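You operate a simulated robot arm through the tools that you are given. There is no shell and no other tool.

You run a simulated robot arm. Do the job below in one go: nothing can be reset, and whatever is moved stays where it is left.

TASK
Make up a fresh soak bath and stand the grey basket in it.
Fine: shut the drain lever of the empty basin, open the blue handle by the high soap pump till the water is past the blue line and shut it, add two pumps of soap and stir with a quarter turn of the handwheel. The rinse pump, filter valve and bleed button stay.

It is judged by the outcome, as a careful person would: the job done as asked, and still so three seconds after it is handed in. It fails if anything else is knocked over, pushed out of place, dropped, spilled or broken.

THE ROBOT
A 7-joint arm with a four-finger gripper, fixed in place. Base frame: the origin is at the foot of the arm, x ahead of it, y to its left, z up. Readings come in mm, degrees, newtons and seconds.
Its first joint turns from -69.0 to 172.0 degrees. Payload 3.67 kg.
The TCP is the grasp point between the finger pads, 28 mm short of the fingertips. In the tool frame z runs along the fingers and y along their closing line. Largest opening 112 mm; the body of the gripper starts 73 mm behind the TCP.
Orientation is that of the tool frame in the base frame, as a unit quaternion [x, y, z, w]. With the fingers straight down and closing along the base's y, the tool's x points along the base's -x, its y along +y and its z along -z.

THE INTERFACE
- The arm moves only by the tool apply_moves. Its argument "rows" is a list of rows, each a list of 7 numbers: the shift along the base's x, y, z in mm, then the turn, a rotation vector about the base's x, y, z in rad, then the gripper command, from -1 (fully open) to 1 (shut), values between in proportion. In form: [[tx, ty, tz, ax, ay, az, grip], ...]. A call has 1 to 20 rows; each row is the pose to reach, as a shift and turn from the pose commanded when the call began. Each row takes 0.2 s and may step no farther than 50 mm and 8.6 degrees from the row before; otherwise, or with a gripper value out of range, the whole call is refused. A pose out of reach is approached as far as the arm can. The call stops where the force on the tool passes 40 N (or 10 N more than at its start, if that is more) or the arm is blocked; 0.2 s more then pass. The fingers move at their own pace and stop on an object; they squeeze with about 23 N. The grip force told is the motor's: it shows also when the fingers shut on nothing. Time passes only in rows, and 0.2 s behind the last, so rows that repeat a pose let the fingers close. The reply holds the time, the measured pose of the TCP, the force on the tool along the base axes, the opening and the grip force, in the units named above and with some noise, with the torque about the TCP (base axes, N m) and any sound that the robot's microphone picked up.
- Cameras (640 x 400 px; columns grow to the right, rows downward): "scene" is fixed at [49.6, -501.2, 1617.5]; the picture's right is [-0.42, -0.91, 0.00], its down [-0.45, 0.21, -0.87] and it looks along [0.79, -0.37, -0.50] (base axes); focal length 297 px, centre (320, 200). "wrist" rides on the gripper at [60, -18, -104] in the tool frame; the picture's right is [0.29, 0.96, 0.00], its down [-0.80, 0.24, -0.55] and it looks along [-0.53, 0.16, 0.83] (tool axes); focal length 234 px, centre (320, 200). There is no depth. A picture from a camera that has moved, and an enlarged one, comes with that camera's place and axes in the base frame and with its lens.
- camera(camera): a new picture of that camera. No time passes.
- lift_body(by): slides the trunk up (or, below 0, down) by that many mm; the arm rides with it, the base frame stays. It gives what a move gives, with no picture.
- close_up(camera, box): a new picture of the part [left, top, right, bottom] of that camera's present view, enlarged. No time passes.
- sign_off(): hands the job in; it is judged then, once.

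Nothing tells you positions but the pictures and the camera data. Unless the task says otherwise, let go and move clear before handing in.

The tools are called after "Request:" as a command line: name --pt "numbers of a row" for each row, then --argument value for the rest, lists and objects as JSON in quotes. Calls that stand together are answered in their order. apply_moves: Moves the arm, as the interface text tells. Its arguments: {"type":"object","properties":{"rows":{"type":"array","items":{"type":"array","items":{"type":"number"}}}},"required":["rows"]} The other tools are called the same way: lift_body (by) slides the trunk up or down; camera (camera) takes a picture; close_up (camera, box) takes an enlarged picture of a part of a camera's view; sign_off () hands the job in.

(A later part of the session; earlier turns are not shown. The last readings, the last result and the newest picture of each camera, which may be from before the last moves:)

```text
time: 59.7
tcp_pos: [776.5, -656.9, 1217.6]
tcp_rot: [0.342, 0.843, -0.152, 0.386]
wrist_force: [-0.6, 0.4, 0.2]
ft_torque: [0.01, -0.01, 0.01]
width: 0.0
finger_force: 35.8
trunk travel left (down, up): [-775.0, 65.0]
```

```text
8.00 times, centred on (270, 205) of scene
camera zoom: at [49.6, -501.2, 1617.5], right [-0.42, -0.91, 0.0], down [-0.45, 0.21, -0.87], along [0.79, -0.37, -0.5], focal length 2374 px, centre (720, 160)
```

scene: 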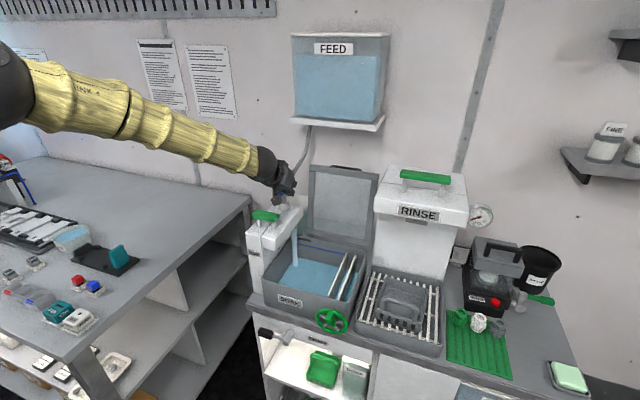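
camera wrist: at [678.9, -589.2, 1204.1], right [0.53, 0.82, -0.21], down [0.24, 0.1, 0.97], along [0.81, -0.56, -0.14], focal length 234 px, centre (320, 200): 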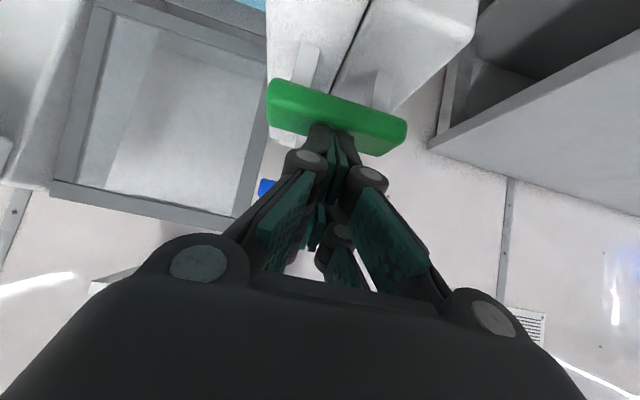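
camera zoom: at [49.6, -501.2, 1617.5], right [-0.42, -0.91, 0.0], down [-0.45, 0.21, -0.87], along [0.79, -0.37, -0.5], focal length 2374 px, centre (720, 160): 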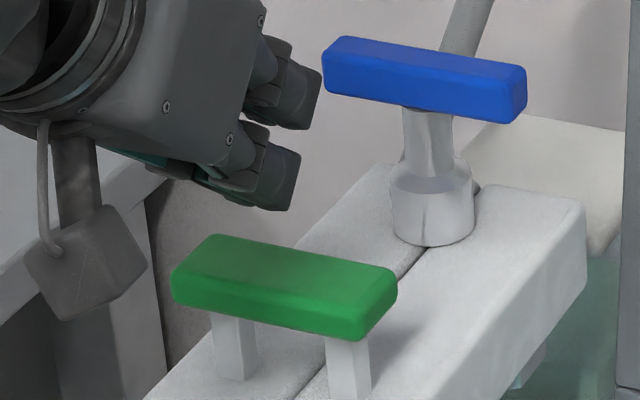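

Two full strokes are done and the bar is back up. Next is the handwheel, so I'll withdraw clear of the soap pump and go round in front of it.

Request:
apply_moves --pt "-30 30 10 0 0 0 -1" --pt "-60 60 12 0 0 0 -1" --pt "-90 90 12 0 0 0 -1" --pt "-116 116 12 0 0 0 -1" --pt "-146 96 -5 0 0 0 -1" --pt "-176 76 -22 0 0 0 -1" --pt "-206 56 -39 0 0 0 -1" --pt "-236 36 -56 0 0 0 -1" --pt "-266 16 -73 0 0 0 -1" --pt "-296 -4 -90 0 0 0 -1" --pt "-326 -24 -107 0 0 0 -1"

Request:
camera --camera "wrist"

Request:
camera --camera "scene"

```text
time: 62.1
tcp_pos: [451.3, -683.6, 1108.9]
tcp_rot: [0.342, 0.843, -0.153, 0.386]
wrist_force: [0.5, -0.4, -0.1]
ft_torque: [0.03, 0.0, 0.0]
width: 112.1
finger_force: 0.0
trunk travel left (down, up): [-775.0, 65.0]
```

```text
taken
camera wrist: at [354.0, -615.6, 1132.2], right [0.53, 0.82, -0.21], down [0.24, 0.09, 0.97], along [0.81, -0.56, -0.15], focal length 234 px, centre (320, 200)
```

wrist: 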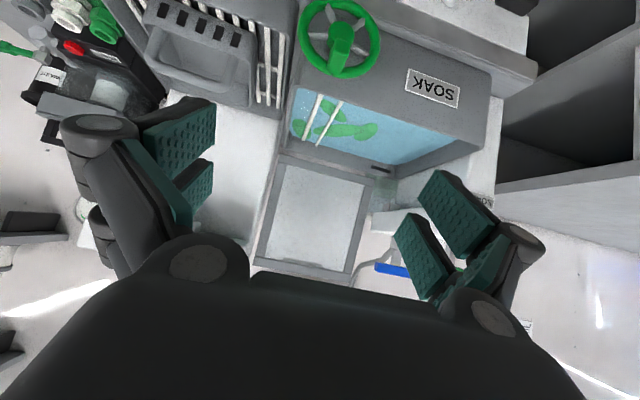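

```text
taken
```

scene: 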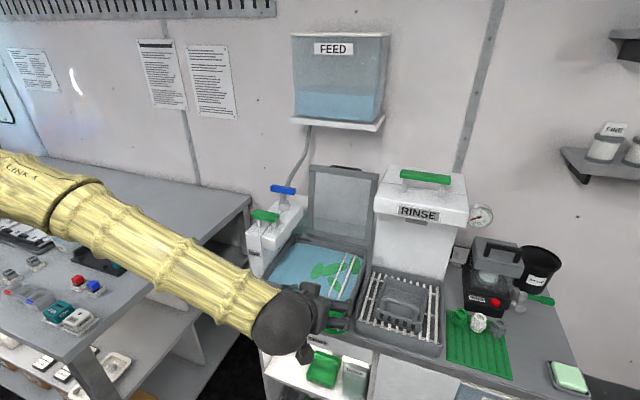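

From here both the wheel with its knob and the basket on the rack are visible. I'll zoom in on each.

Request:
close_up --camera "wrist" --box '[270, 0, 430, 100]'

Request:
close_up --camera "wrist" --box '[120, 0, 280, 100]'

```text
4.00 times, centred on (350, 50) of wrist
camera zoom: at [354.0, -615.6, 1132.2], right [0.53, 0.82, -0.21], down [0.24, 0.09, 0.97], along [0.81, -0.56, -0.15], focal length 937 px, centre (200, 800)
```

zoom: 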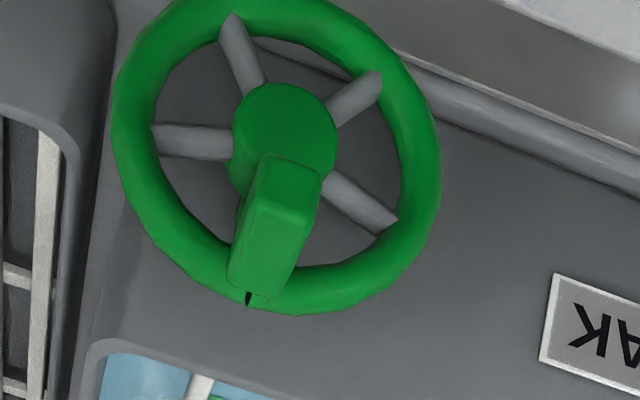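

```text
4.00 times, centred on (200, 50) of wrist
camera zoom: at [354.0, -615.6, 1132.2], right [0.53, 0.82, -0.21], down [0.24, 0.09, 0.97], along [0.81, -0.56, -0.15], focal length 937 px, centre (800, 800)
```

zoom: 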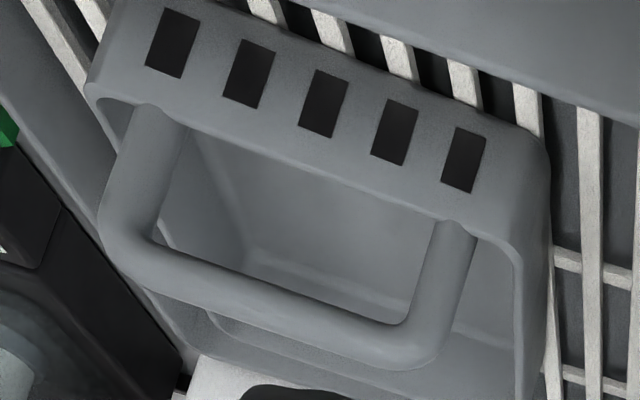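

The knob sits at 12 o'clock: right ≈ 159, z ≈ 953, depth 881–908, on a wheel centred at right 160, z 913. I'll shut the fingers and come in on its left side.

Request:
apply_moves --pt "10 6 -36 0 0 0 1" --pt "20 12.5 -72 0 0 0 1" --pt "29.9 18.6 -108 0 0 0 1" --pt "46.5 2 -117 0 0 0 1" --pt "63 -14.5 -126 0 0 0 1" --pt "80.1 -31.6 -134 0 0 0 1"

Request:
camera --camera "wrist"

Request:
close_up --camera "scene" --box '[260, 270, 420, 370]'

```text
time: 63.5
tcp_pos: [530.9, -714.3, 975.2]
tcp_rot: [0.343, 0.843, -0.152, 0.385]
wrist_force: [-0.4, 0.5, 0.5]
ft_torque: [0.0, 0.0, -0.02]
width: 0.0
finger_force: 22.9
trunk travel left (down, up): [-775.0, 65.0]
```

```text
taken
camera wrist: at [434.7, -646.4, 997.8], right [0.53, 0.82, -0.21], down [0.24, 0.09, 0.97], along [0.81, -0.56, -0.15], focal length 234 px, centre (320, 200)
```

wrist: 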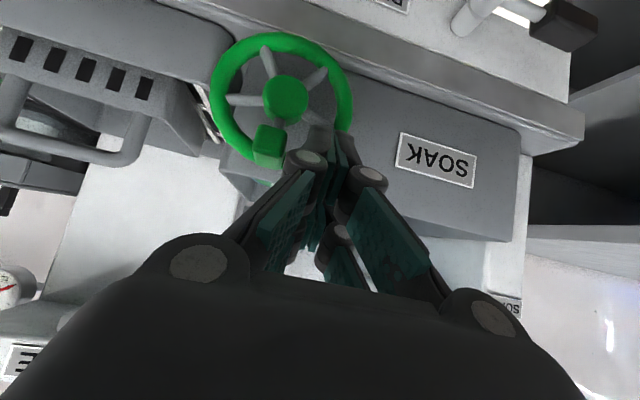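

```text
4.00 times, centred on (340, 320) of scene
camera zoom: at [49.6, -501.2, 1617.5], right [-0.42, -0.91, 0.0], down [-0.45, 0.21, -0.87], along [0.79, -0.37, -0.5], focal length 1187 px, centre (240, -280)
```

zoom: 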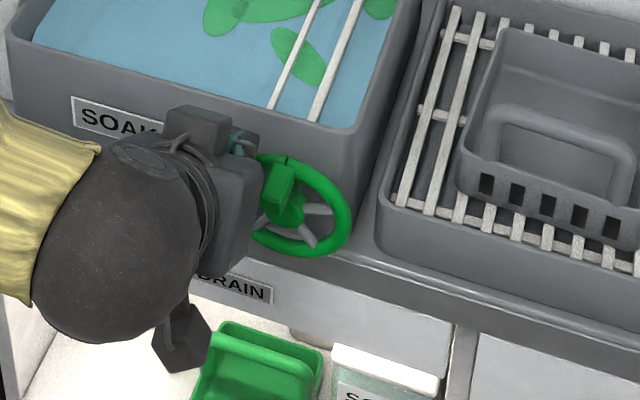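

The fingers are just left of the knob at the right height. I'll push it to the right gently to see which way the wheel turns.

Request:
apply_moves --pt "-6 -6 0 0 0 0 1" --pt "-12 -12 0 0 0 0 1" --pt "-18.4 -18.4 0 0 0 0 1"

Request:
camera --camera "wrist"

Request:
close_up --camera "scene" --box '[260, 270, 420, 370]'

```text
time: 64.3
tcp_pos: [522.2, -721.3, 976.1]
tcp_rot: [0.338, 0.845, -0.145, 0.389]
wrist_force: [23.6, 33.3, 5.0]
ft_torque: [0.44, -0.28, -0.11]
width: 0.0
finger_force: 23.1
trunk travel left (down, up): [-775.0, 65.0]
stopped in row 3: the force on the tool passed its limit at 48 N (the readings are from after the stop); the commanded pose is now the measured one
```

```text
taken
camera wrist: at [424.7, -655.5, 999.0], right [0.52, 0.83, -0.2], down [0.23, 0.09, 0.97], along [0.82, -0.55, -0.14], focal length 234 px, centre (320, 200)
```

wrist: 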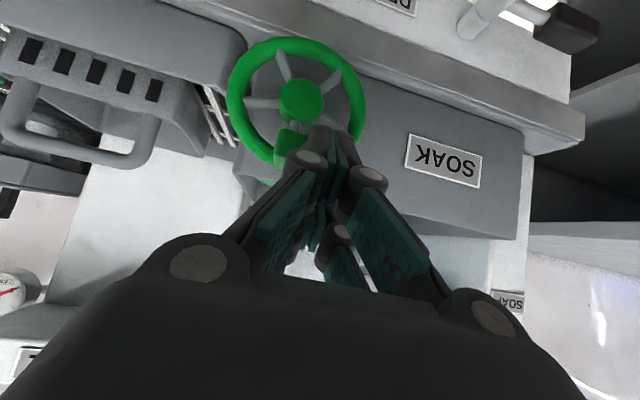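

```text
4.00 times, centred on (340, 320) of scene
camera zoom: at [49.6, -501.2, 1617.5], right [-0.42, -0.91, 0.0], down [-0.45, 0.21, -0.87], along [0.79, -0.37, -0.5], focal length 1187 px, centre (240, -280)
```

zoom: 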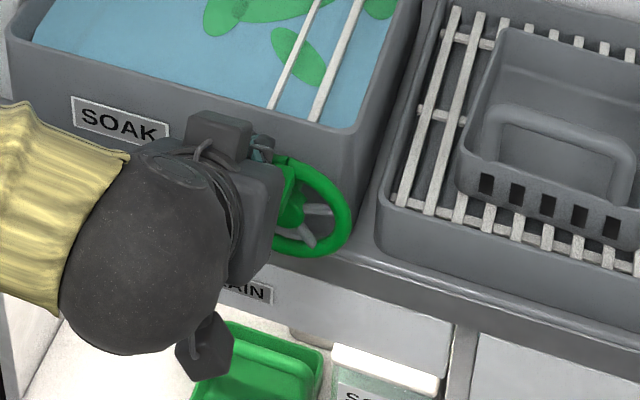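

The wheel won't go that way, so the knob is at its stop on that side. I'll lift over the knob and push from its right toward the left.

Request:
apply_moves --pt "5.7 5.7 0 0 0 0 1" --pt "-12 23.4 40 0 0 0 1" --pt "-31.8 3.6 55 0 0 0 1" --pt "-50.4 -15 40 0 0 0 1" --pt "-31.3 -34.1 0 0 0 0 1" --pt "-31.3 -34.1 0 0 0 0 1"

Request:
camera --camera "wrist"

Request:
close_up --camera "scene" --box '[260, 270, 420, 370]'

```text
time: 65.7
tcp_pos: [487.2, -761.5, 976.0]
tcp_rot: [0.341, 0.844, -0.148, 0.387]
wrist_force: [-0.2, -0.4, 0.9]
ft_torque: [0.01, -0.05, 0.0]
width: 0.0
finger_force: 22.9
trunk travel left (down, up): [-775.0, 65.0]
```

```text
taken
camera wrist: at [388.9, -693.6, 998.5], right [0.53, 0.83, -0.2], down [0.23, 0.09, 0.97], along [0.82, -0.56, -0.14], focal length 234 px, centre (320, 200)
```

wrist: 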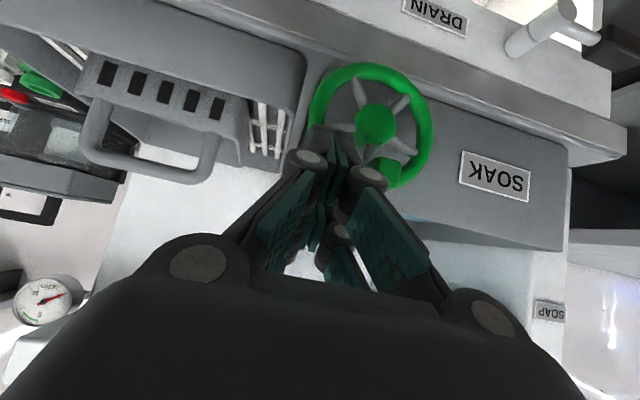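

```text
4.00 times, centred on (340, 320) of scene
camera zoom: at [49.6, -501.2, 1617.5], right [-0.42, -0.91, 0.0], down [-0.45, 0.21, -0.87], along [0.79, -0.37, -0.5], focal length 1187 px, centre (240, -280)
```

zoom: 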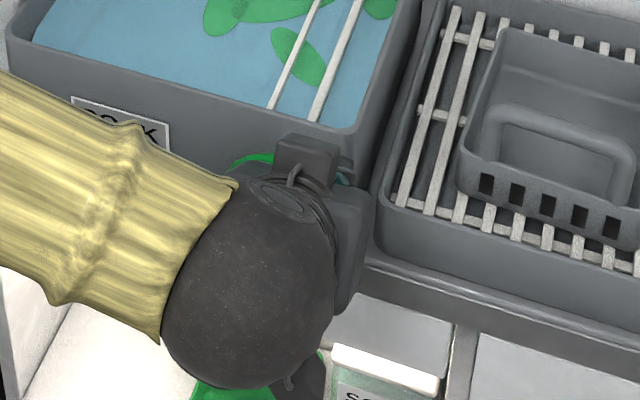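

I'm on the right side of the knob now, so a gentle push to the left.

Request:
apply_moves --pt "7 7 0 0 0 0 1" --pt "14 14 0 0 0 0 1" --pt "20.5 20.5 0 0 0 0 1"

Request:
camera --camera "wrist"

Request:
close_up --camera "scene" --box '[260, 270, 420, 370]'

```text
time: 66.5
tcp_pos: [508.6, -739.7, 974.4]
tcp_rot: [0.341, 0.844, -0.149, 0.387]
wrist_force: [-0.9, -0.4, 0.0]
ft_torque: [0.0, 0.0, 0.01]
width: 0.0
finger_force: 22.9
trunk travel left (down, up): [-775.0, 65.0]
```

```text
taken
camera wrist: at [409.9, -672.6, 998.1], right [0.53, 0.82, -0.2], down [0.23, 0.09, 0.97], along [0.82, -0.56, -0.14], focal length 234 px, centre (320, 200)
```

wrist: 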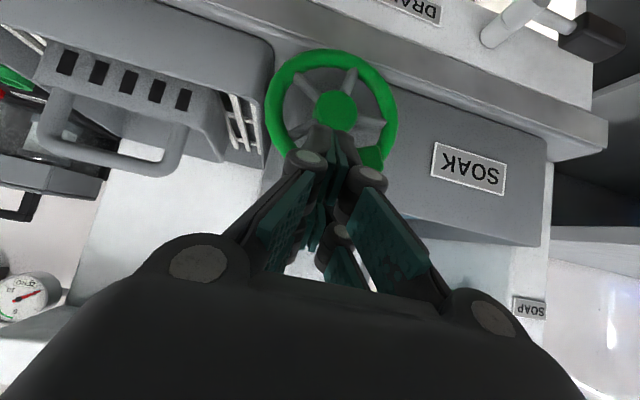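

```text
4.00 times, centred on (340, 320) of scene
camera zoom: at [49.6, -501.2, 1617.5], right [-0.42, -0.91, 0.0], down [-0.45, 0.21, -0.87], along [0.79, -0.37, -0.5], focal length 1187 px, centre (240, -280)
```

zoom: 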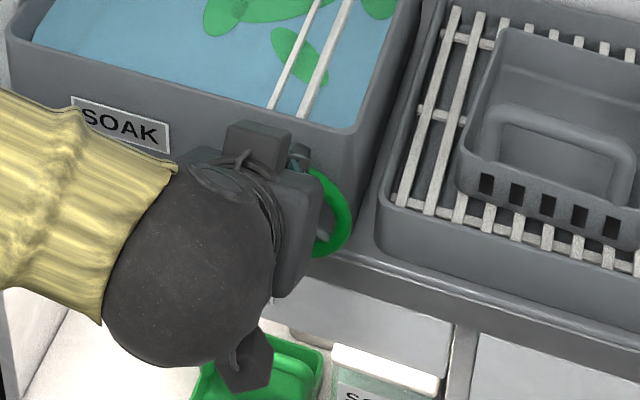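

The wheel turns this way with almost no force, and the paddle slats in the bath move with it. I'll carry on round the arc.

Request:
apply_moves --pt "5.2 5.2 0 0 0 0 1" --pt "10.2 10.2 0 0 0 0 1" --pt "15.1 15.1 -2 0 0 0 1" --pt "20.1 20.1 -5 0 0 0 1" --pt "23.6 23.6 -9 0 0 0 1" --pt "26.4 26.4 -12 0 0 0 1"

Request:
camera --camera "wrist"

Request:
close_up --camera "scene" --box '[230, 230, 390, 350]'

```text
time: 67.9
tcp_pos: [534.7, -712.5, 963.9]
tcp_rot: [0.341, 0.844, -0.148, 0.387]
wrist_force: [0.7, -0.1, -0.1]
ft_torque: [0.0, -0.04, 0.04]
width: 0.0
finger_force: 22.7
trunk travel left (down, up): [-775.0, 65.0]
```

```text
taken
camera wrist: at [437.0, -646.1, 985.9], right [0.53, 0.83, -0.2], down [0.23, 0.09, 0.97], along [0.82, -0.56, -0.14], focal length 234 px, centre (320, 200)
```

wrist: 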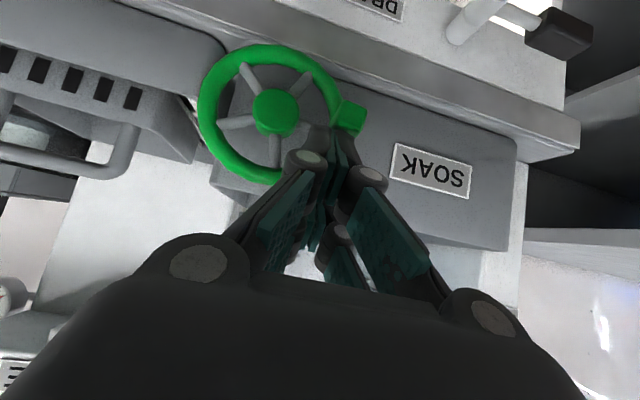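

```text
3.33 times, centred on (310, 290) of scene
camera zoom: at [49.6, -501.2, 1617.5], right [-0.42, -0.91, 0.0], down [-0.45, 0.21, -0.87], along [0.79, -0.37, -0.5], focal length 989 px, centre (353, -100)
```

zoom: 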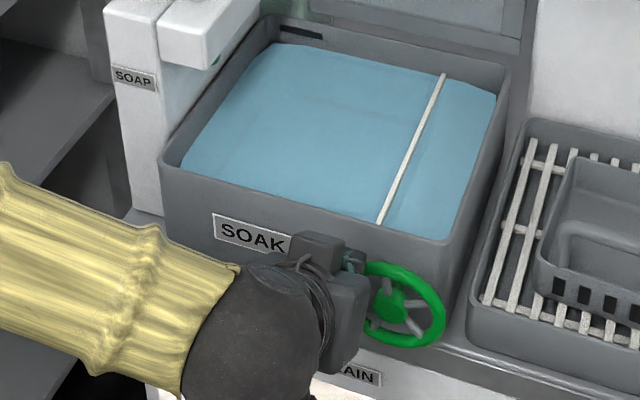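

The soap has blended evenly into the water and the knob is at about 9 o'clock, a quarter turn. I'll back away and inspect the wheel.

Request:
apply_moves --pt "-16 12 8 0 0 0 1" --pt "-48 40 20 0 0 0 1" --pt "-80 68 40 0 0 0 1" --pt "-100 60 80 0 0 0 1"

Request:
camera --camera "wrist"

Request:
close_up --camera "scene" --box '[230, 230, 390, 350]'

```text
time: 68.9
tcp_pos: [433.2, -654.2, 1043.2]
tcp_rot: [0.341, 0.844, -0.147, 0.387]
wrist_force: [-0.9, 0.0, 0.0]
ft_torque: [0.04, -0.04, -0.01]
width: 0.0
finger_force: 23.0
trunk travel left (down, up): [-775.0, 65.0]
```

```text
taken
camera wrist: at [336.1, -587.3, 1066.6], right [0.53, 0.83, -0.2], down [0.23, 0.09, 0.97], along [0.82, -0.56, -0.14], focal length 234 px, centre (320, 200)
```

wrist: 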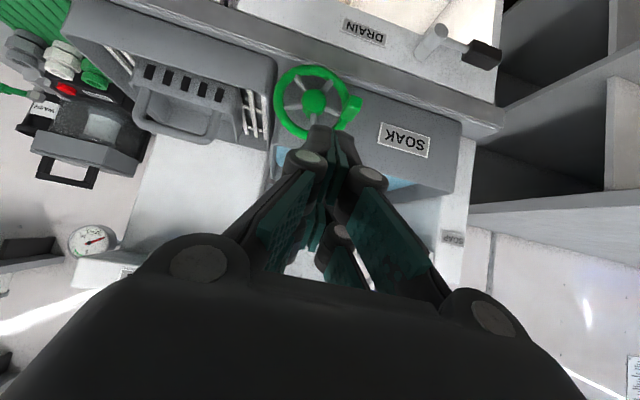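

```text
3.33 times, centred on (310, 290) of scene
camera zoom: at [49.6, -501.2, 1617.5], right [-0.42, -0.91, 0.0], down [-0.45, 0.21, -0.87], along [0.79, -0.37, -0.5], focal length 989 px, centre (353, -100)
```

zoom: 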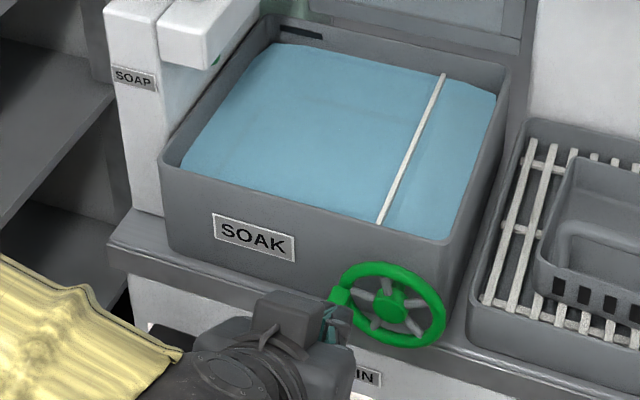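

The wheel stands a quarter turn on, the bath is mixed, and the drain lever is still across. Last is the basket: I'll open the gripper and move to look at it closely.

Request:
apply_moves --pt "-7 -28 30 0 0 0 -1" --pt "-14 -60 50 0 0 0 -1" --pt "-22 -95 65 0 0 0 -1" --pt "-30 -130 77 0 0 0 -1" --pt "-37.5 -166 77 0 0 0 -1" --pt "-37.5 -166 77 0 0 0 -1"

Request:
camera --camera "wrist"

Request:
close_up --camera "scene" --box '[350, 250, 470, 340]'

```text
time: 70.3
tcp_pos: [397.0, -819.5, 1121.5]
tcp_rot: [0.34, 0.844, -0.148, 0.386]
wrist_force: [-0.6, 0.6, 0.3]
ft_torque: [-0.02, 0.03, -0.05]
width: 112.1
finger_force: 0.1
trunk travel left (down, up): [-775.0, 65.0]
```

```text
taken
camera wrist: at [299.9, -751.9, 1143.7], right [0.53, 0.83, -0.21], down [0.23, 0.09, 0.97], along [0.82, -0.56, -0.15], focal length 234 px, centre (320, 200)
```

wrist: 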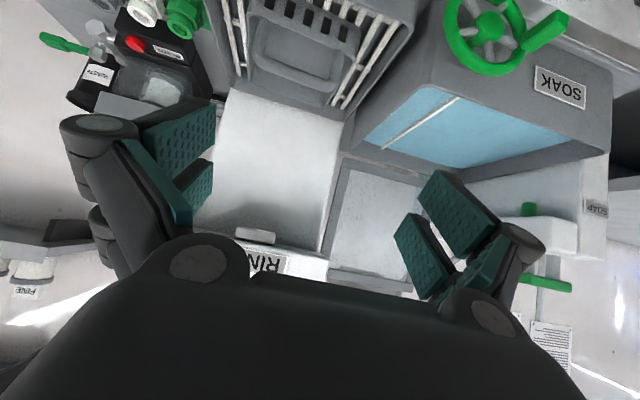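

```text
4.44 times, centred on (410, 295) of scene
camera zoom: at [49.6, -501.2, 1617.5], right [-0.42, -0.91, 0.0], down [-0.45, 0.21, -0.87], along [0.79, -0.37, -0.5], focal length 1319 px, centre (-80, -222)
```

zoom: 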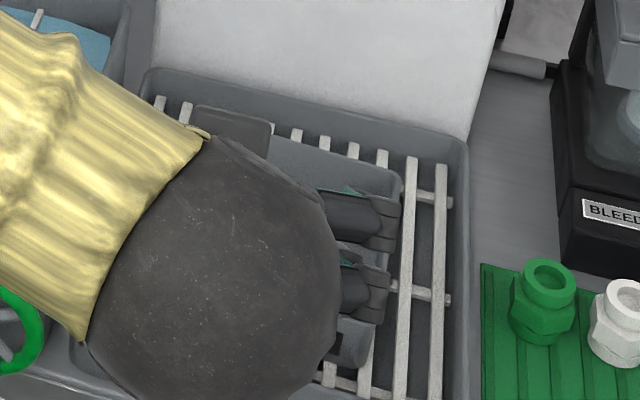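

Let me zoom in on the basket from here.

Request:
close_up --camera "wrist" --box '[210, 0, 370, 120]'

Request:
close_up --camera "wrist" --box '[120, 80, 480, 305]'

```text
3.33 times, centred on (290, 60) of wrist
camera zoom: at [299.9, -751.9, 1143.7], right [0.53, 0.83, -0.21], down [0.23, 0.09, 0.97], along [0.82, -0.56, -0.15], focal length 781 px, centre (420, 667)
```

zoom: 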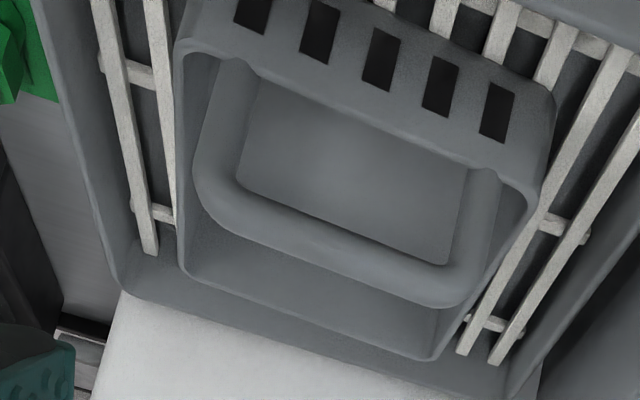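

```text
1.78 times, centred on (300, 192) of wrist
camera zoom: at [299.9, -751.9, 1143.7], right [0.53, 0.83, -0.21], down [0.23, 0.09, 0.97], along [0.82, -0.56, -0.15], focal length 416 px, centre (356, 213)
```

zoom: 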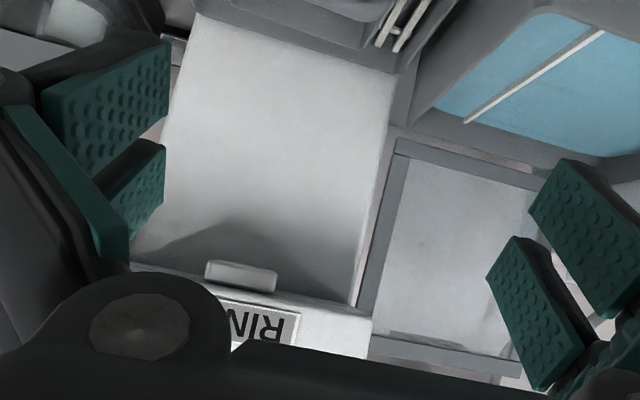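

From two wrist views the handle arch stands on the basket's front wall, its bar at depth ≈ 990, right ≈ 331, z ≈ 971, about 98 mm wide outside and yawed about 4°. I'll straddle the arch legs with the open fingers, starting from a pre-grasp pose.

Request:
apply_moves --pt "9 -19 -26 0 0 -0.017 -1" --pt "18 -38 -52 0 0 -0.034 -1" --pt "27 -57 -78 0 0 -0.05 -1" --pt "36.1 -77 -103.7 0 0 -0.066 -1" --pt "36.1 -77 -103.7 0 0 -0.066 -1"

Request:
camera --camera "wrist"

Request:
close_up --camera "scene" --box '[340, 230, 500, 330]'

```text
time: 71.5
tcp_pos: [432.5, -897.1, 1017.6]
tcp_rot: [0.369, 0.832, -0.162, 0.382]
wrist_force: [-0.1, 0.2, 0.5]
ft_torque: [-0.01, -0.01, 0.0]
width: 111.9
finger_force: 0.1
trunk travel left (down, up): [-775.0, 65.0]
```

```text
taken
camera wrist: at [339.7, -823.6, 1039.9], right [0.58, 0.79, -0.2], down [0.24, 0.08, 0.97], along [0.78, -0.61, -0.14], focal length 234 px, centre (320, 200)
```

wrist: 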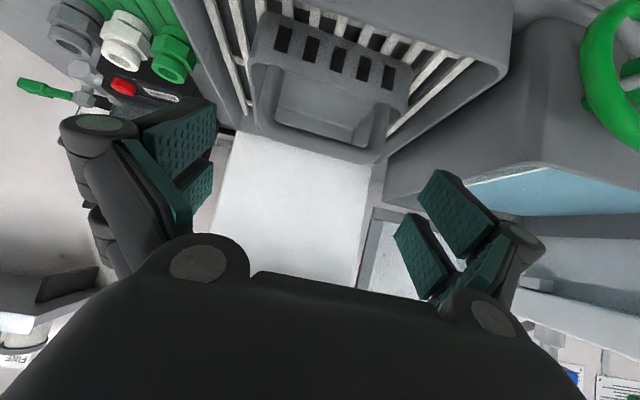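

```text
4.00 times, centred on (420, 280) of scene
camera zoom: at [49.6, -501.2, 1617.5], right [-0.42, -0.91, 0.0], down [-0.45, 0.21, -0.87], along [0.79, -0.37, -0.5], focal length 1187 px, centre (-80, -120)
```

zoom: 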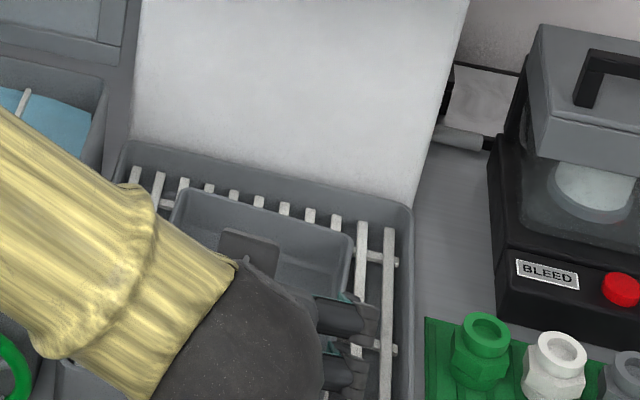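

Pre-grasp reached. I'll zoom in to line the fingers up with the arch.

Request:
close_up --camera "wrist" --box '[220, 0, 440, 165]'

```text
2.42 times, centred on (330, 82) of wrist
camera zoom: at [339.7, -823.6, 1039.9], right [0.58, 0.79, -0.2], down [0.24, 0.08, 0.97], along [0.78, -0.61, -0.14], focal length 568 px, centre (296, 485)
```

zoom: 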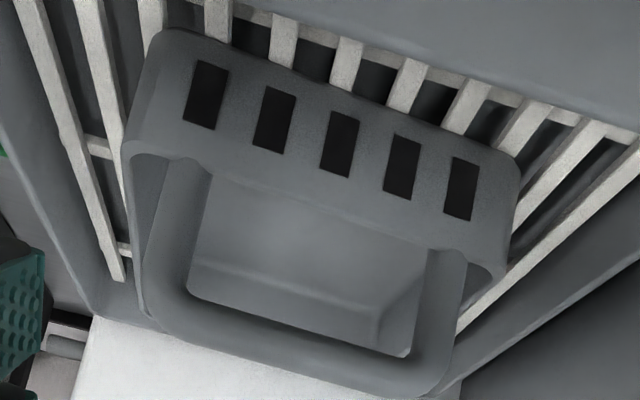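

The arch is centred at right ≈ 330, which leaves about 8 mm clearance each side. I'll move in along the tool axis and close.

Request:
apply_moves --pt "11.4 -12.1 -14 0 0 0 -1" --pt "22.9 -24.3 -28 0 0 0 -1" --pt "34.3 -36.4 -42 0 0 0 -1" --pt "34.3 -36.4 -42 0 0 0 -1"

Request:
camera --camera "wrist"

Request:
close_up --camera "scene" --box '[340, 230, 500, 330]'

```text
time: 72.5
tcp_pos: [466.0, -934.0, 973.5]
tcp_rot: [0.369, 0.832, -0.161, 0.381]
wrist_force: [-0.6, 0.4, 0.4]
ft_torque: [0.0, -0.01, 0.02]
width: 112.0
finger_force: 0.1
trunk travel left (down, up): [-775.0, 65.0]
```

```text
taken
camera wrist: at [373.6, -860.3, 996.7], right [0.58, 0.79, -0.2], down [0.24, 0.07, 0.97], along [0.78, -0.61, -0.15], focal length 234 px, centre (320, 200)
```

wrist: 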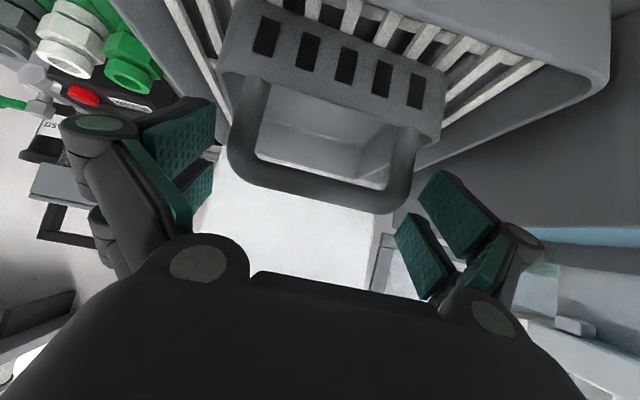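

```text
4.00 times, centred on (420, 280) of scene
camera zoom: at [49.6, -501.2, 1617.5], right [-0.42, -0.91, 0.0], down [-0.45, 0.21, -0.87], along [0.79, -0.37, -0.5], focal length 1187 px, centre (-80, -120)
```

zoom: 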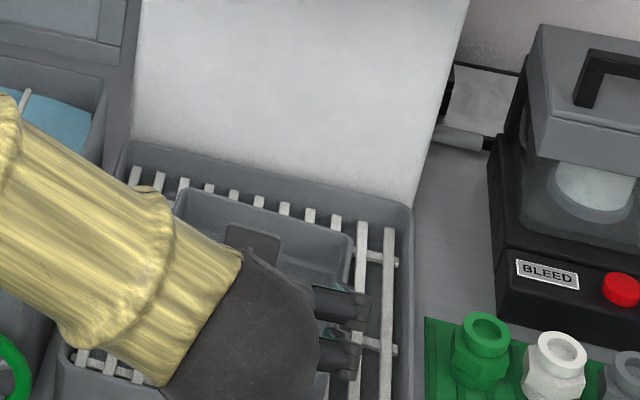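

The arch is between the pads but about 4 mm off-centre to the left. I'll shift to centre it, then close.

Request:
apply_moves --pt "2.6 2.6 0 0 0 0 -1" --pt "2.6 2.6 0 0 0 0 -1" --pt "2.6 2.6 0 0 0 0 1" --pt "2.6 2.6 0 0 0 0 1" --pt "2.6 2.6 0 0 0 0 1" --pt "2.6 2.6 0 0 0 0 1"

Request:
camera --camera "wrist"

Request:
close_up --camera "scene" --box '[340, 230, 500, 330]'

```text
time: 73.9
tcp_pos: [468.8, -931.6, 975.2]
tcp_rot: [0.369, 0.832, -0.161, 0.382]
wrist_force: [-1.2, -2.0, 4.1]
ft_torque: [0.06, -0.27, -0.07]
width: 99.7
finger_force: 23.5
trunk travel left (down, up): [-775.0, 65.0]
```

```text
taken
camera wrist: at [376.3, -857.2, 997.4], right [0.58, 0.79, -0.2], down [0.24, 0.08, 0.97], along [0.78, -0.61, -0.14], focal length 234 px, centre (320, 200)
```

wrist: 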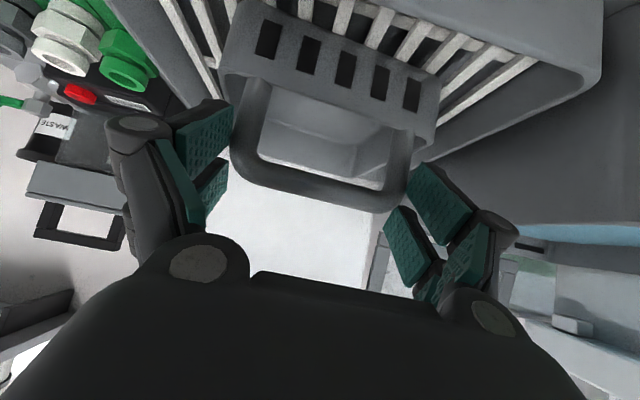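

```text
4.00 times, centred on (420, 280) of scene
camera zoom: at [49.6, -501.2, 1617.5], right [-0.42, -0.91, 0.0], down [-0.45, 0.21, -0.87], along [0.79, -0.37, -0.5], focal length 1187 px, centre (-80, -120)
```

zoom: 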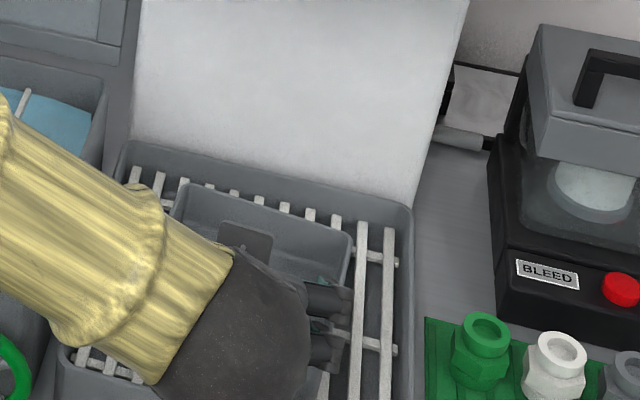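

The fingers have stopped on the arch at 99.7 mm with a firm grip. I'll lift a little and check how the basket hangs.

Request:
apply_moves --pt "0 0 5 0 0 0 1" --pt "0 0 12 0 0 0 1" --pt "0 0 20 0 0 0 1" --pt "0 0 20 0 0 0 1"

Request:
camera --camera "wrist"

Request:
close_up --camera "scene" --box '[340, 230, 500, 330]'

```text
time: 74.9
tcp_pos: [469.3, -930.2, 994.4]
tcp_rot: [0.369, 0.832, -0.161, 0.381]
wrist_force: [-0.5, -0.6, -1.0]
ft_torque: [0.04, 0.01, 0.0]
width: 61.2
finger_force: 22.6
trunk travel left (down, up): [-775.0, 65.0]
```

```text
taken
camera wrist: at [376.4, -857.4, 1017.3], right [0.58, 0.79, -0.2], down [0.24, 0.08, 0.97], along [0.78, -0.61, -0.15], focal length 234 px, centre (320, 200)
```

wrist: 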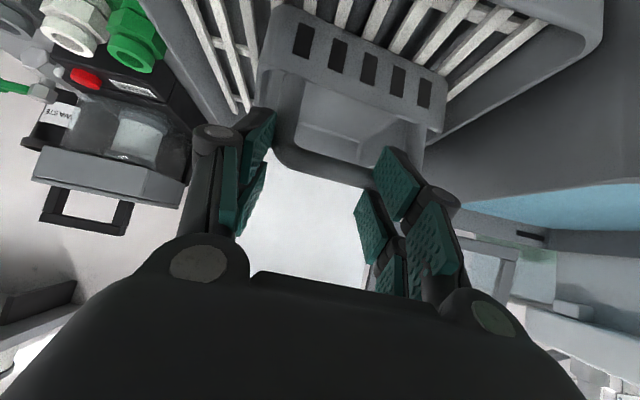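

```text
4.00 times, centred on (420, 280) of scene
camera zoom: at [49.6, -501.2, 1617.5], right [-0.42, -0.91, 0.0], down [-0.45, 0.21, -0.87], along [0.79, -0.37, -0.5], focal length 1187 px, centre (-80, -120)
```

zoom: 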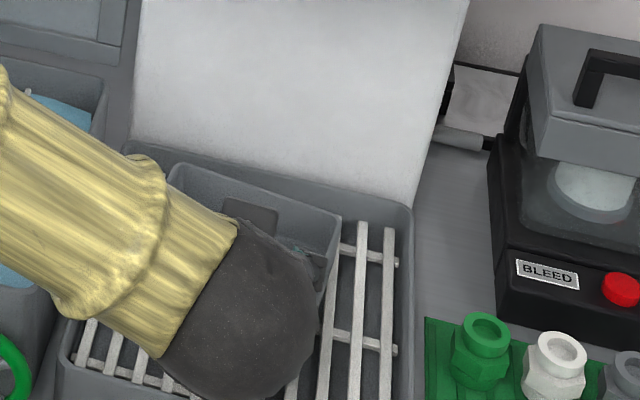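

The fingers slipped off the rounded top corners of the arch, and the basket stayed on the rack with only a small shift. I'll open, rise clear and re-measure.

Request:
apply_moves --pt "0 0 0 0 0 0 -1" --pt "0 0 0 0 0 0 -1" --pt "0 0 12 0 0 0 -1" --pt "-15 15 40 0 0 0 -1" --pt "-30 30 70 0 0 0 -1" --pt "-45 45 100 0 0 0 -1"

Request:
camera --camera "wrist"

Request:
close_up --camera "scene" --box '[340, 230, 500, 330]'

```text
time: 76.3
tcp_pos: [422.8, -884.3, 1096.0]
tcp_rot: [0.368, 0.832, -0.161, 0.381]
wrist_force: [-1.6, -0.6, 0.7]
ft_torque: [-0.02, 0.0, -0.03]
width: 112.1
finger_force: 0.1
trunk travel left (down, up): [-775.0, 65.0]
```

```text
taken
camera wrist: at [330.4, -810.6, 1119.1], right [0.58, 0.79, -0.2], down [0.24, 0.08, 0.97], along [0.78, -0.61, -0.14], focal length 234 px, centre (320, 200)
```

wrist: 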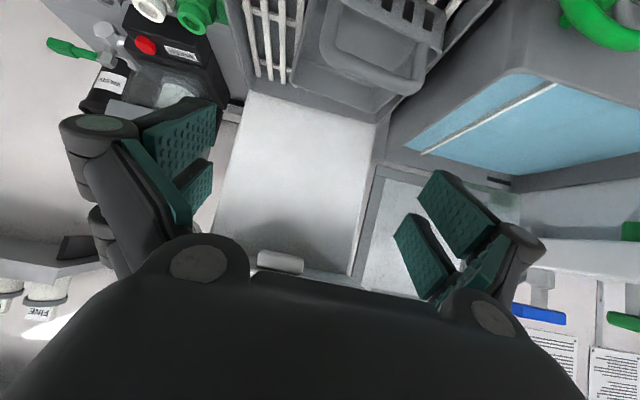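

```text
4.00 times, centred on (420, 280) of scene
camera zoom: at [49.6, -501.2, 1617.5], right [-0.42, -0.91, 0.0], down [-0.45, 0.21, -0.87], along [0.79, -0.37, -0.5], focal length 1187 px, centre (-80, -120)
```

zoom: 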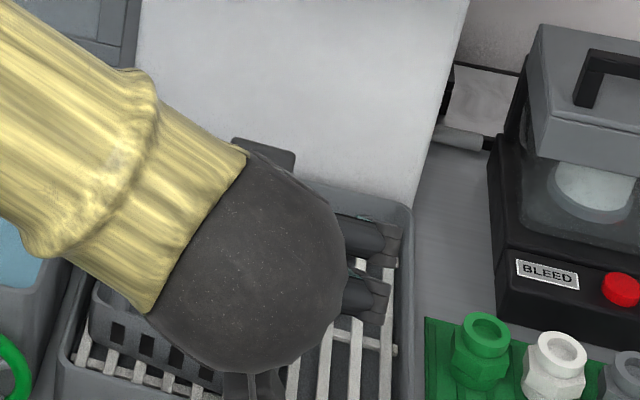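

Opening the fingers nudged the basket sideways on the rack. I'll check its new position and that it is still upright.

Request:
close_up --camera "wrist" --box '[270, 0, 470, 130]'

Request:
camera --camera "scene"

```text
3.08 times, centred on (370, 65) of wrist
camera zoom: at [330.4, -810.6, 1119.1], right [0.58, 0.79, -0.2], down [0.24, 0.08, 0.97], along [0.78, -0.61, -0.14], focal length 720 px, centre (166, 615)
```

zoom: 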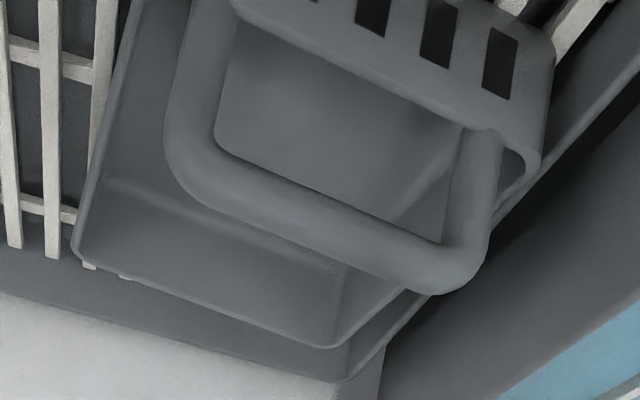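

```text
taken
```

scene: 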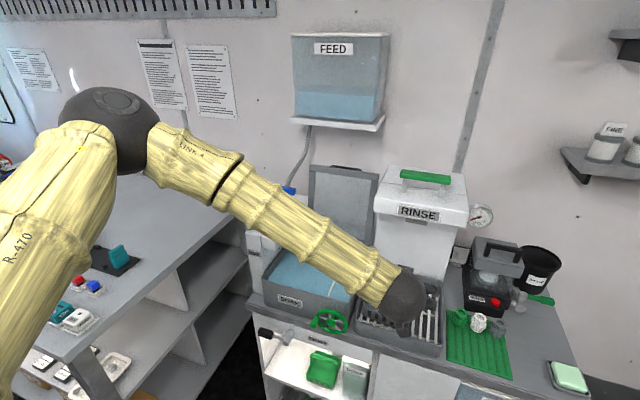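

The arm blocks the scene camera's view of the basket, so I'll pull back and look properly.

Request:
apply_moves --pt "15 35 15 0 0 0 -1" --pt "30 70 30 0 0 0 -1" --pt "40 110 40 0 0 0 -1" --pt "40 155 40 0 0 0 -1" --pt "40 200 40 0 0 0 -1"

Request:
close_up --camera "scene" --box '[340, 240, 500, 340]'

Request:
camera --camera "wrist"

```text
time: 77.5
tcp_pos: [463.9, -681.8, 1135.9]
tcp_rot: [0.367, 0.832, -0.162, 0.383]
wrist_force: [-0.1, 0.3, 0.5]
ft_torque: [-0.01, 0.02, -0.06]
width: 112.1
finger_force: 0.0
trunk travel left (down, up): [-775.0, 65.0]
```

```text
4.00 times, centred on (420, 290) of scene
camera zoom: at [49.6, -501.2, 1617.5], right [-0.42, -0.91, 0.0], down [-0.45, 0.21, -0.87], along [0.79, -0.37, -0.5], focal length 1187 px, centre (-80, -160)
```

zoom: 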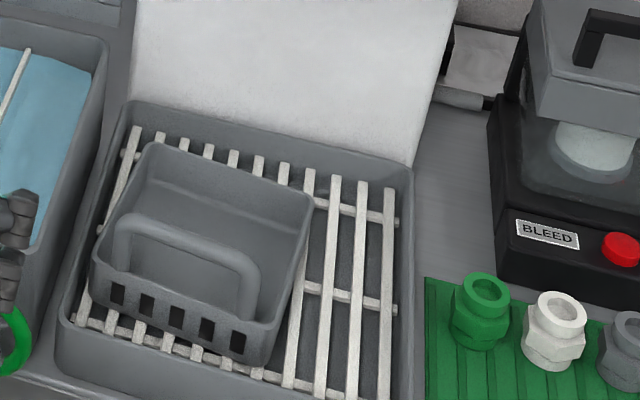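

```text
taken
camera wrist: at [370.5, -607.8, 1158.9], right [0.58, 0.79, -0.21], down [0.24, 0.08, 0.97], along [0.78, -0.61, -0.14], focal length 234 px, centre (320, 200)
```

wrist: 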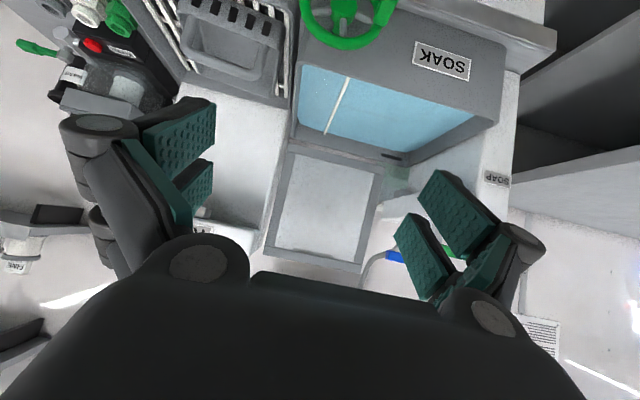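

The basket is upright near the left of the rack, its bar centred near depth 990, right 295. A surer grasp is to hold the bar itself, with one finger under it through the arch, so I'll roll the tool 90° in free space.

Request:
apply_moves --pt "0 0 0 -0.0721 0.0823 0.0918 -1" --pt "0 0 0 -0.1441 0.1646 0.1836 -1" --pt "0 0 0 -0.2162 0.2469 0.2755 -1" --pt "0 0 0 -0.2882 0.3292 0.3673 -1" --pt "0 0 0 -0.3603 0.4115 0.4591 -1" --pt "0 0 0 -0.4323 0.4938 0.5509 -1" --pt "0 0 0 -0.5044 0.5761 0.6427 -1" --pt "0 0 0 -0.5764 0.6584 0.7345 -1" --pt "0 0 0 -0.6485 0.7407 0.8264 -1" --pt "0 0 0 -0.7205 0.823 0.9182 -1" --pt "0 0 0 -0.7926 0.9053 1.01 -1"

Request:
camera --camera "wrist"

Request:
camera --camera "scene"

```text
time: 79.9
tcp_pos: [465.1, -684.7, 1135.7]
tcp_rot: [-0.32, 0.854, -0.388, 0.136]
wrist_force: [-0.2, -0.3, -0.4]
ft_torque: [-0.01, -0.01, 0.0]
width: 112.0
finger_force: 0.1
trunk travel left (down, up): [-775.0, 65.0]
```

```text
taken
camera wrist: at [377.6, -674.3, 1217.9], right [-0.64, 0.28, -0.71], down [0.23, 0.96, 0.17], along [0.73, -0.05, -0.68], focal length 234 px, centre (320, 200)
```

wrist: 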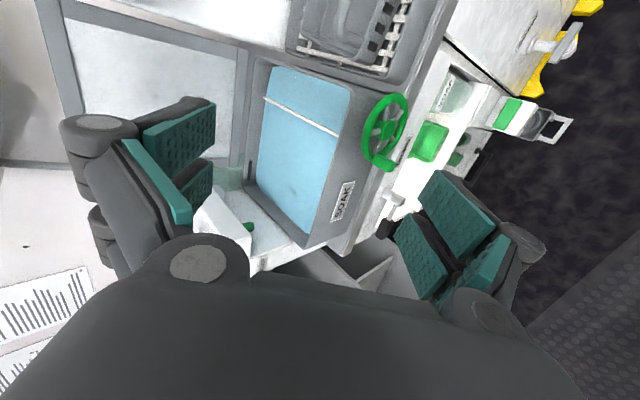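

```text
taken
```

scene: 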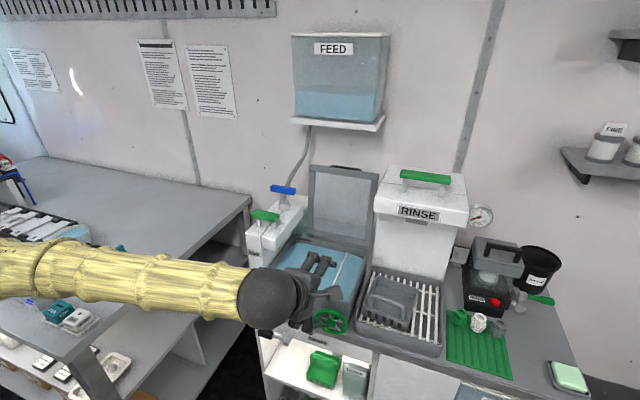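

The roll worked and the tool points at the arch with the fingers stacked above and below. I'll go to a pre-grasp pose in line with the bar, fingers opened to about 30 mm.

Request:
apply_moves --pt "-2.1 -35.8 -10 0 0 0 0.464" --pt "-4.2 -71.6 -30 0 0 0 0.464" --pt "-6.3 -107.4 -55 0 0 0 0.464" --pt "-8.4 -143.2 -85 0 0 0 0.464" --pt "-10.5 -179 -113 0 0 0 0.464" --pt "-10.5 -179 -113 0 0 0 0.464"

Request:
camera --camera "wrist"

Request:
close_up --camera "scene" --box '[340, 240, 500, 340]'

```text
time: 81.3
tcp_pos: [454.1, -864.3, 1021.4]
tcp_rot: [-0.321, 0.853, -0.388, 0.135]
wrist_force: [-0.1, 0.2, -0.3]
ft_torque: [0.0, 0.0, 0.0]
width: 29.7
finger_force: 0.0
trunk travel left (down, up): [-775.0, 65.0]
```

```text
taken
camera wrist: at [367.7, -853.4, 1105.0], right [-0.64, 0.29, -0.71], down [0.23, 0.96, 0.17], along [0.73, -0.05, -0.68], focal length 234 px, centre (320, 200)
```

wrist: 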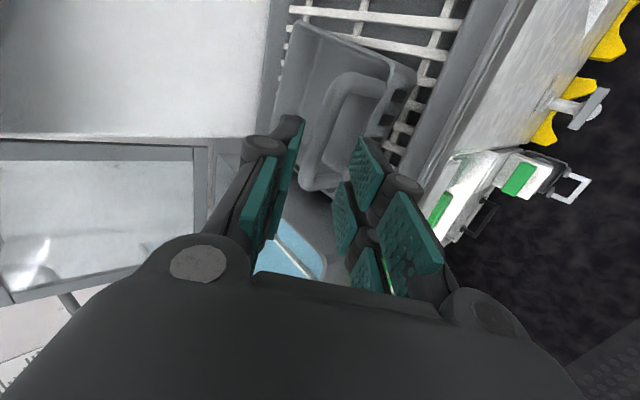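

```text
4.00 times, centred on (420, 290) of scene
camera zoom: at [49.6, -501.2, 1617.5], right [-0.42, -0.91, 0.0], down [-0.45, 0.21, -0.87], along [0.79, -0.37, -0.5], focal length 1187 px, centre (-80, -160)
```

zoom: 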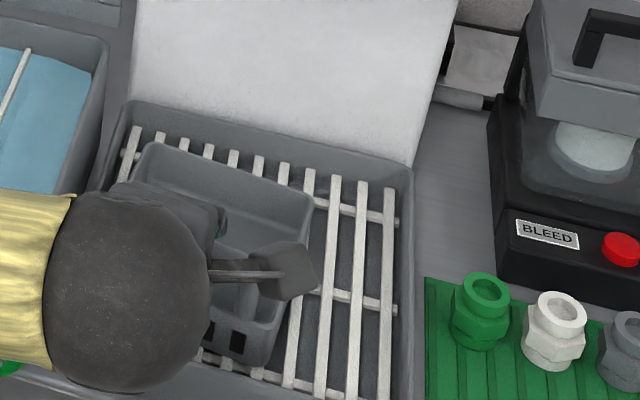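

I'll zoom in on the arch between the fingers to check alignment.

Request:
close_up --camera "wrist" --box '[240, 10, 440, 210]'

```text
2.00 times, centred on (340, 110) of wrist
camera zoom: at [367.7, -853.4, 1105.0], right [-0.64, 0.29, -0.71], down [0.23, 0.96, 0.17], along [0.73, -0.05, -0.68], focal length 468 px, centre (280, 380)
```

zoom: 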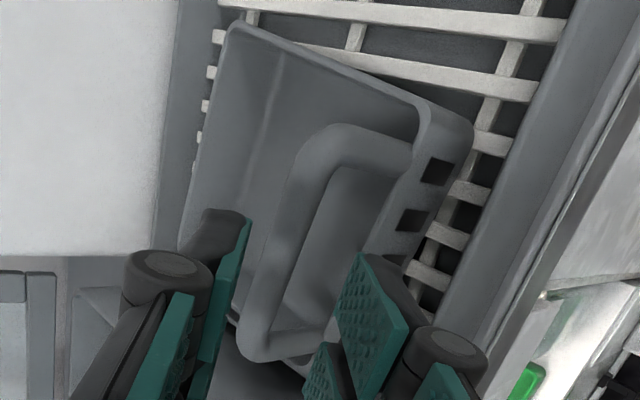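

The bar lies in the gap with a 3–6 mm offset, so I'll correct for that while moving in slowly.

Request:
apply_moves --pt "6 -14 -12 0 0 0 0.44" --pt "14 -23 -24 0 0 0 0.44" --pt "22 -32 -35 0 0 0 0.44" --pt "30.5 -41 -47 0 0 0 0.44" --pt "30.5 -41 -47 0 0 0 0.44"

Request:
camera --camera "wrist"

Request:
close_up --camera "wrist" --box '[220, 50, 440, 230]'

```text
time: 82.5
tcp_pos: [485.1, -905.9, 974.0]
tcp_rot: [-0.32, 0.854, -0.387, 0.136]
wrist_force: [0.0, 0.8, -0.2]
ft_torque: [-0.01, 0.01, -0.02]
width: 31.1
finger_force: 0.0
trunk travel left (down, up): [-775.0, 65.0]
```

```text
taken
camera wrist: at [397.8, -894.8, 1057.7], right [-0.64, 0.29, -0.71], down [0.23, 0.96, 0.18], along [0.73, -0.05, -0.68], focal length 234 px, centre (320, 200)
```

wrist: 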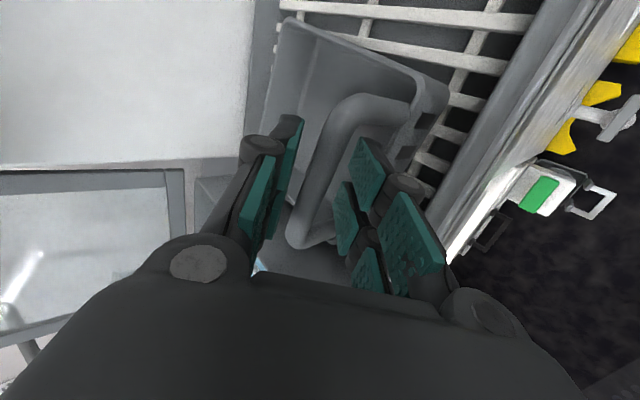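

```text
2.22 times, centred on (330, 140) of wrist
camera zoom: at [397.8, -894.8, 1057.7], right [-0.64, 0.29, -0.71], down [0.23, 0.96, 0.18], along [0.73, -0.05, -0.68], focal length 520 px, centre (298, 333)
```

zoom: 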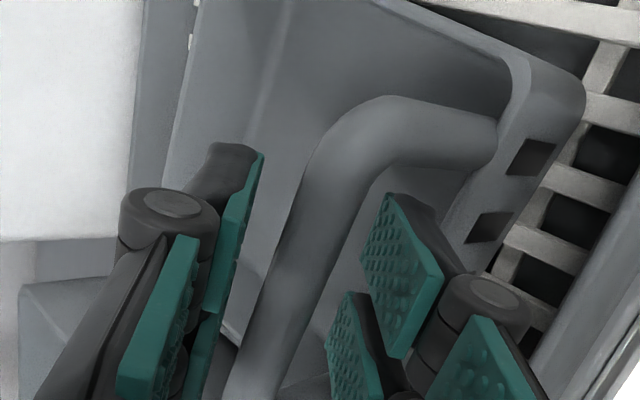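

The bar sits centred between the pads with the lower finger inside the arch. Closing now.

Request:
apply_moves --pt "0 0 0 0 0 0 1" --pt "0 0 0 0 0 0 1" --pt "0 0 0 0 0 0 1" --pt "0 0 0 0 0 0 1"

Request:
camera --camera "wrist"

```text
time: 83.5
tcp_pos: [485.6, -906.2, 975.5]
tcp_rot: [-0.319, 0.854, -0.387, 0.136]
wrist_force: [3.1, 0.1, 13.3]
ft_torque: [0.66, -0.92, -0.13]
width: 12.6
finger_force: 23.1
trunk travel left (down, up): [-775.0, 65.0]
```

```text
taken
camera wrist: at [397.6, -894.1, 1058.8], right [-0.64, 0.29, -0.71], down [0.23, 0.96, 0.17], along [0.73, -0.05, -0.68], focal length 234 px, centre (320, 200)
```

wrist: 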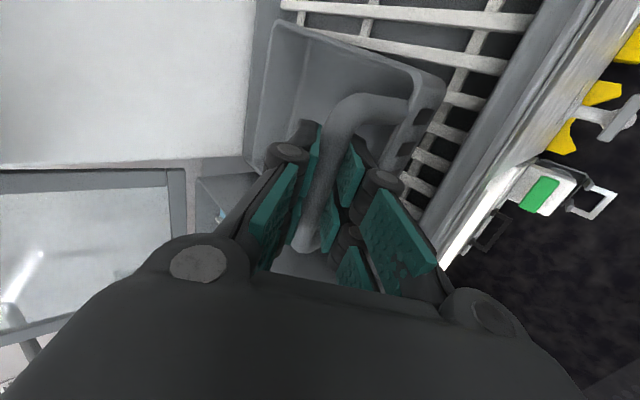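

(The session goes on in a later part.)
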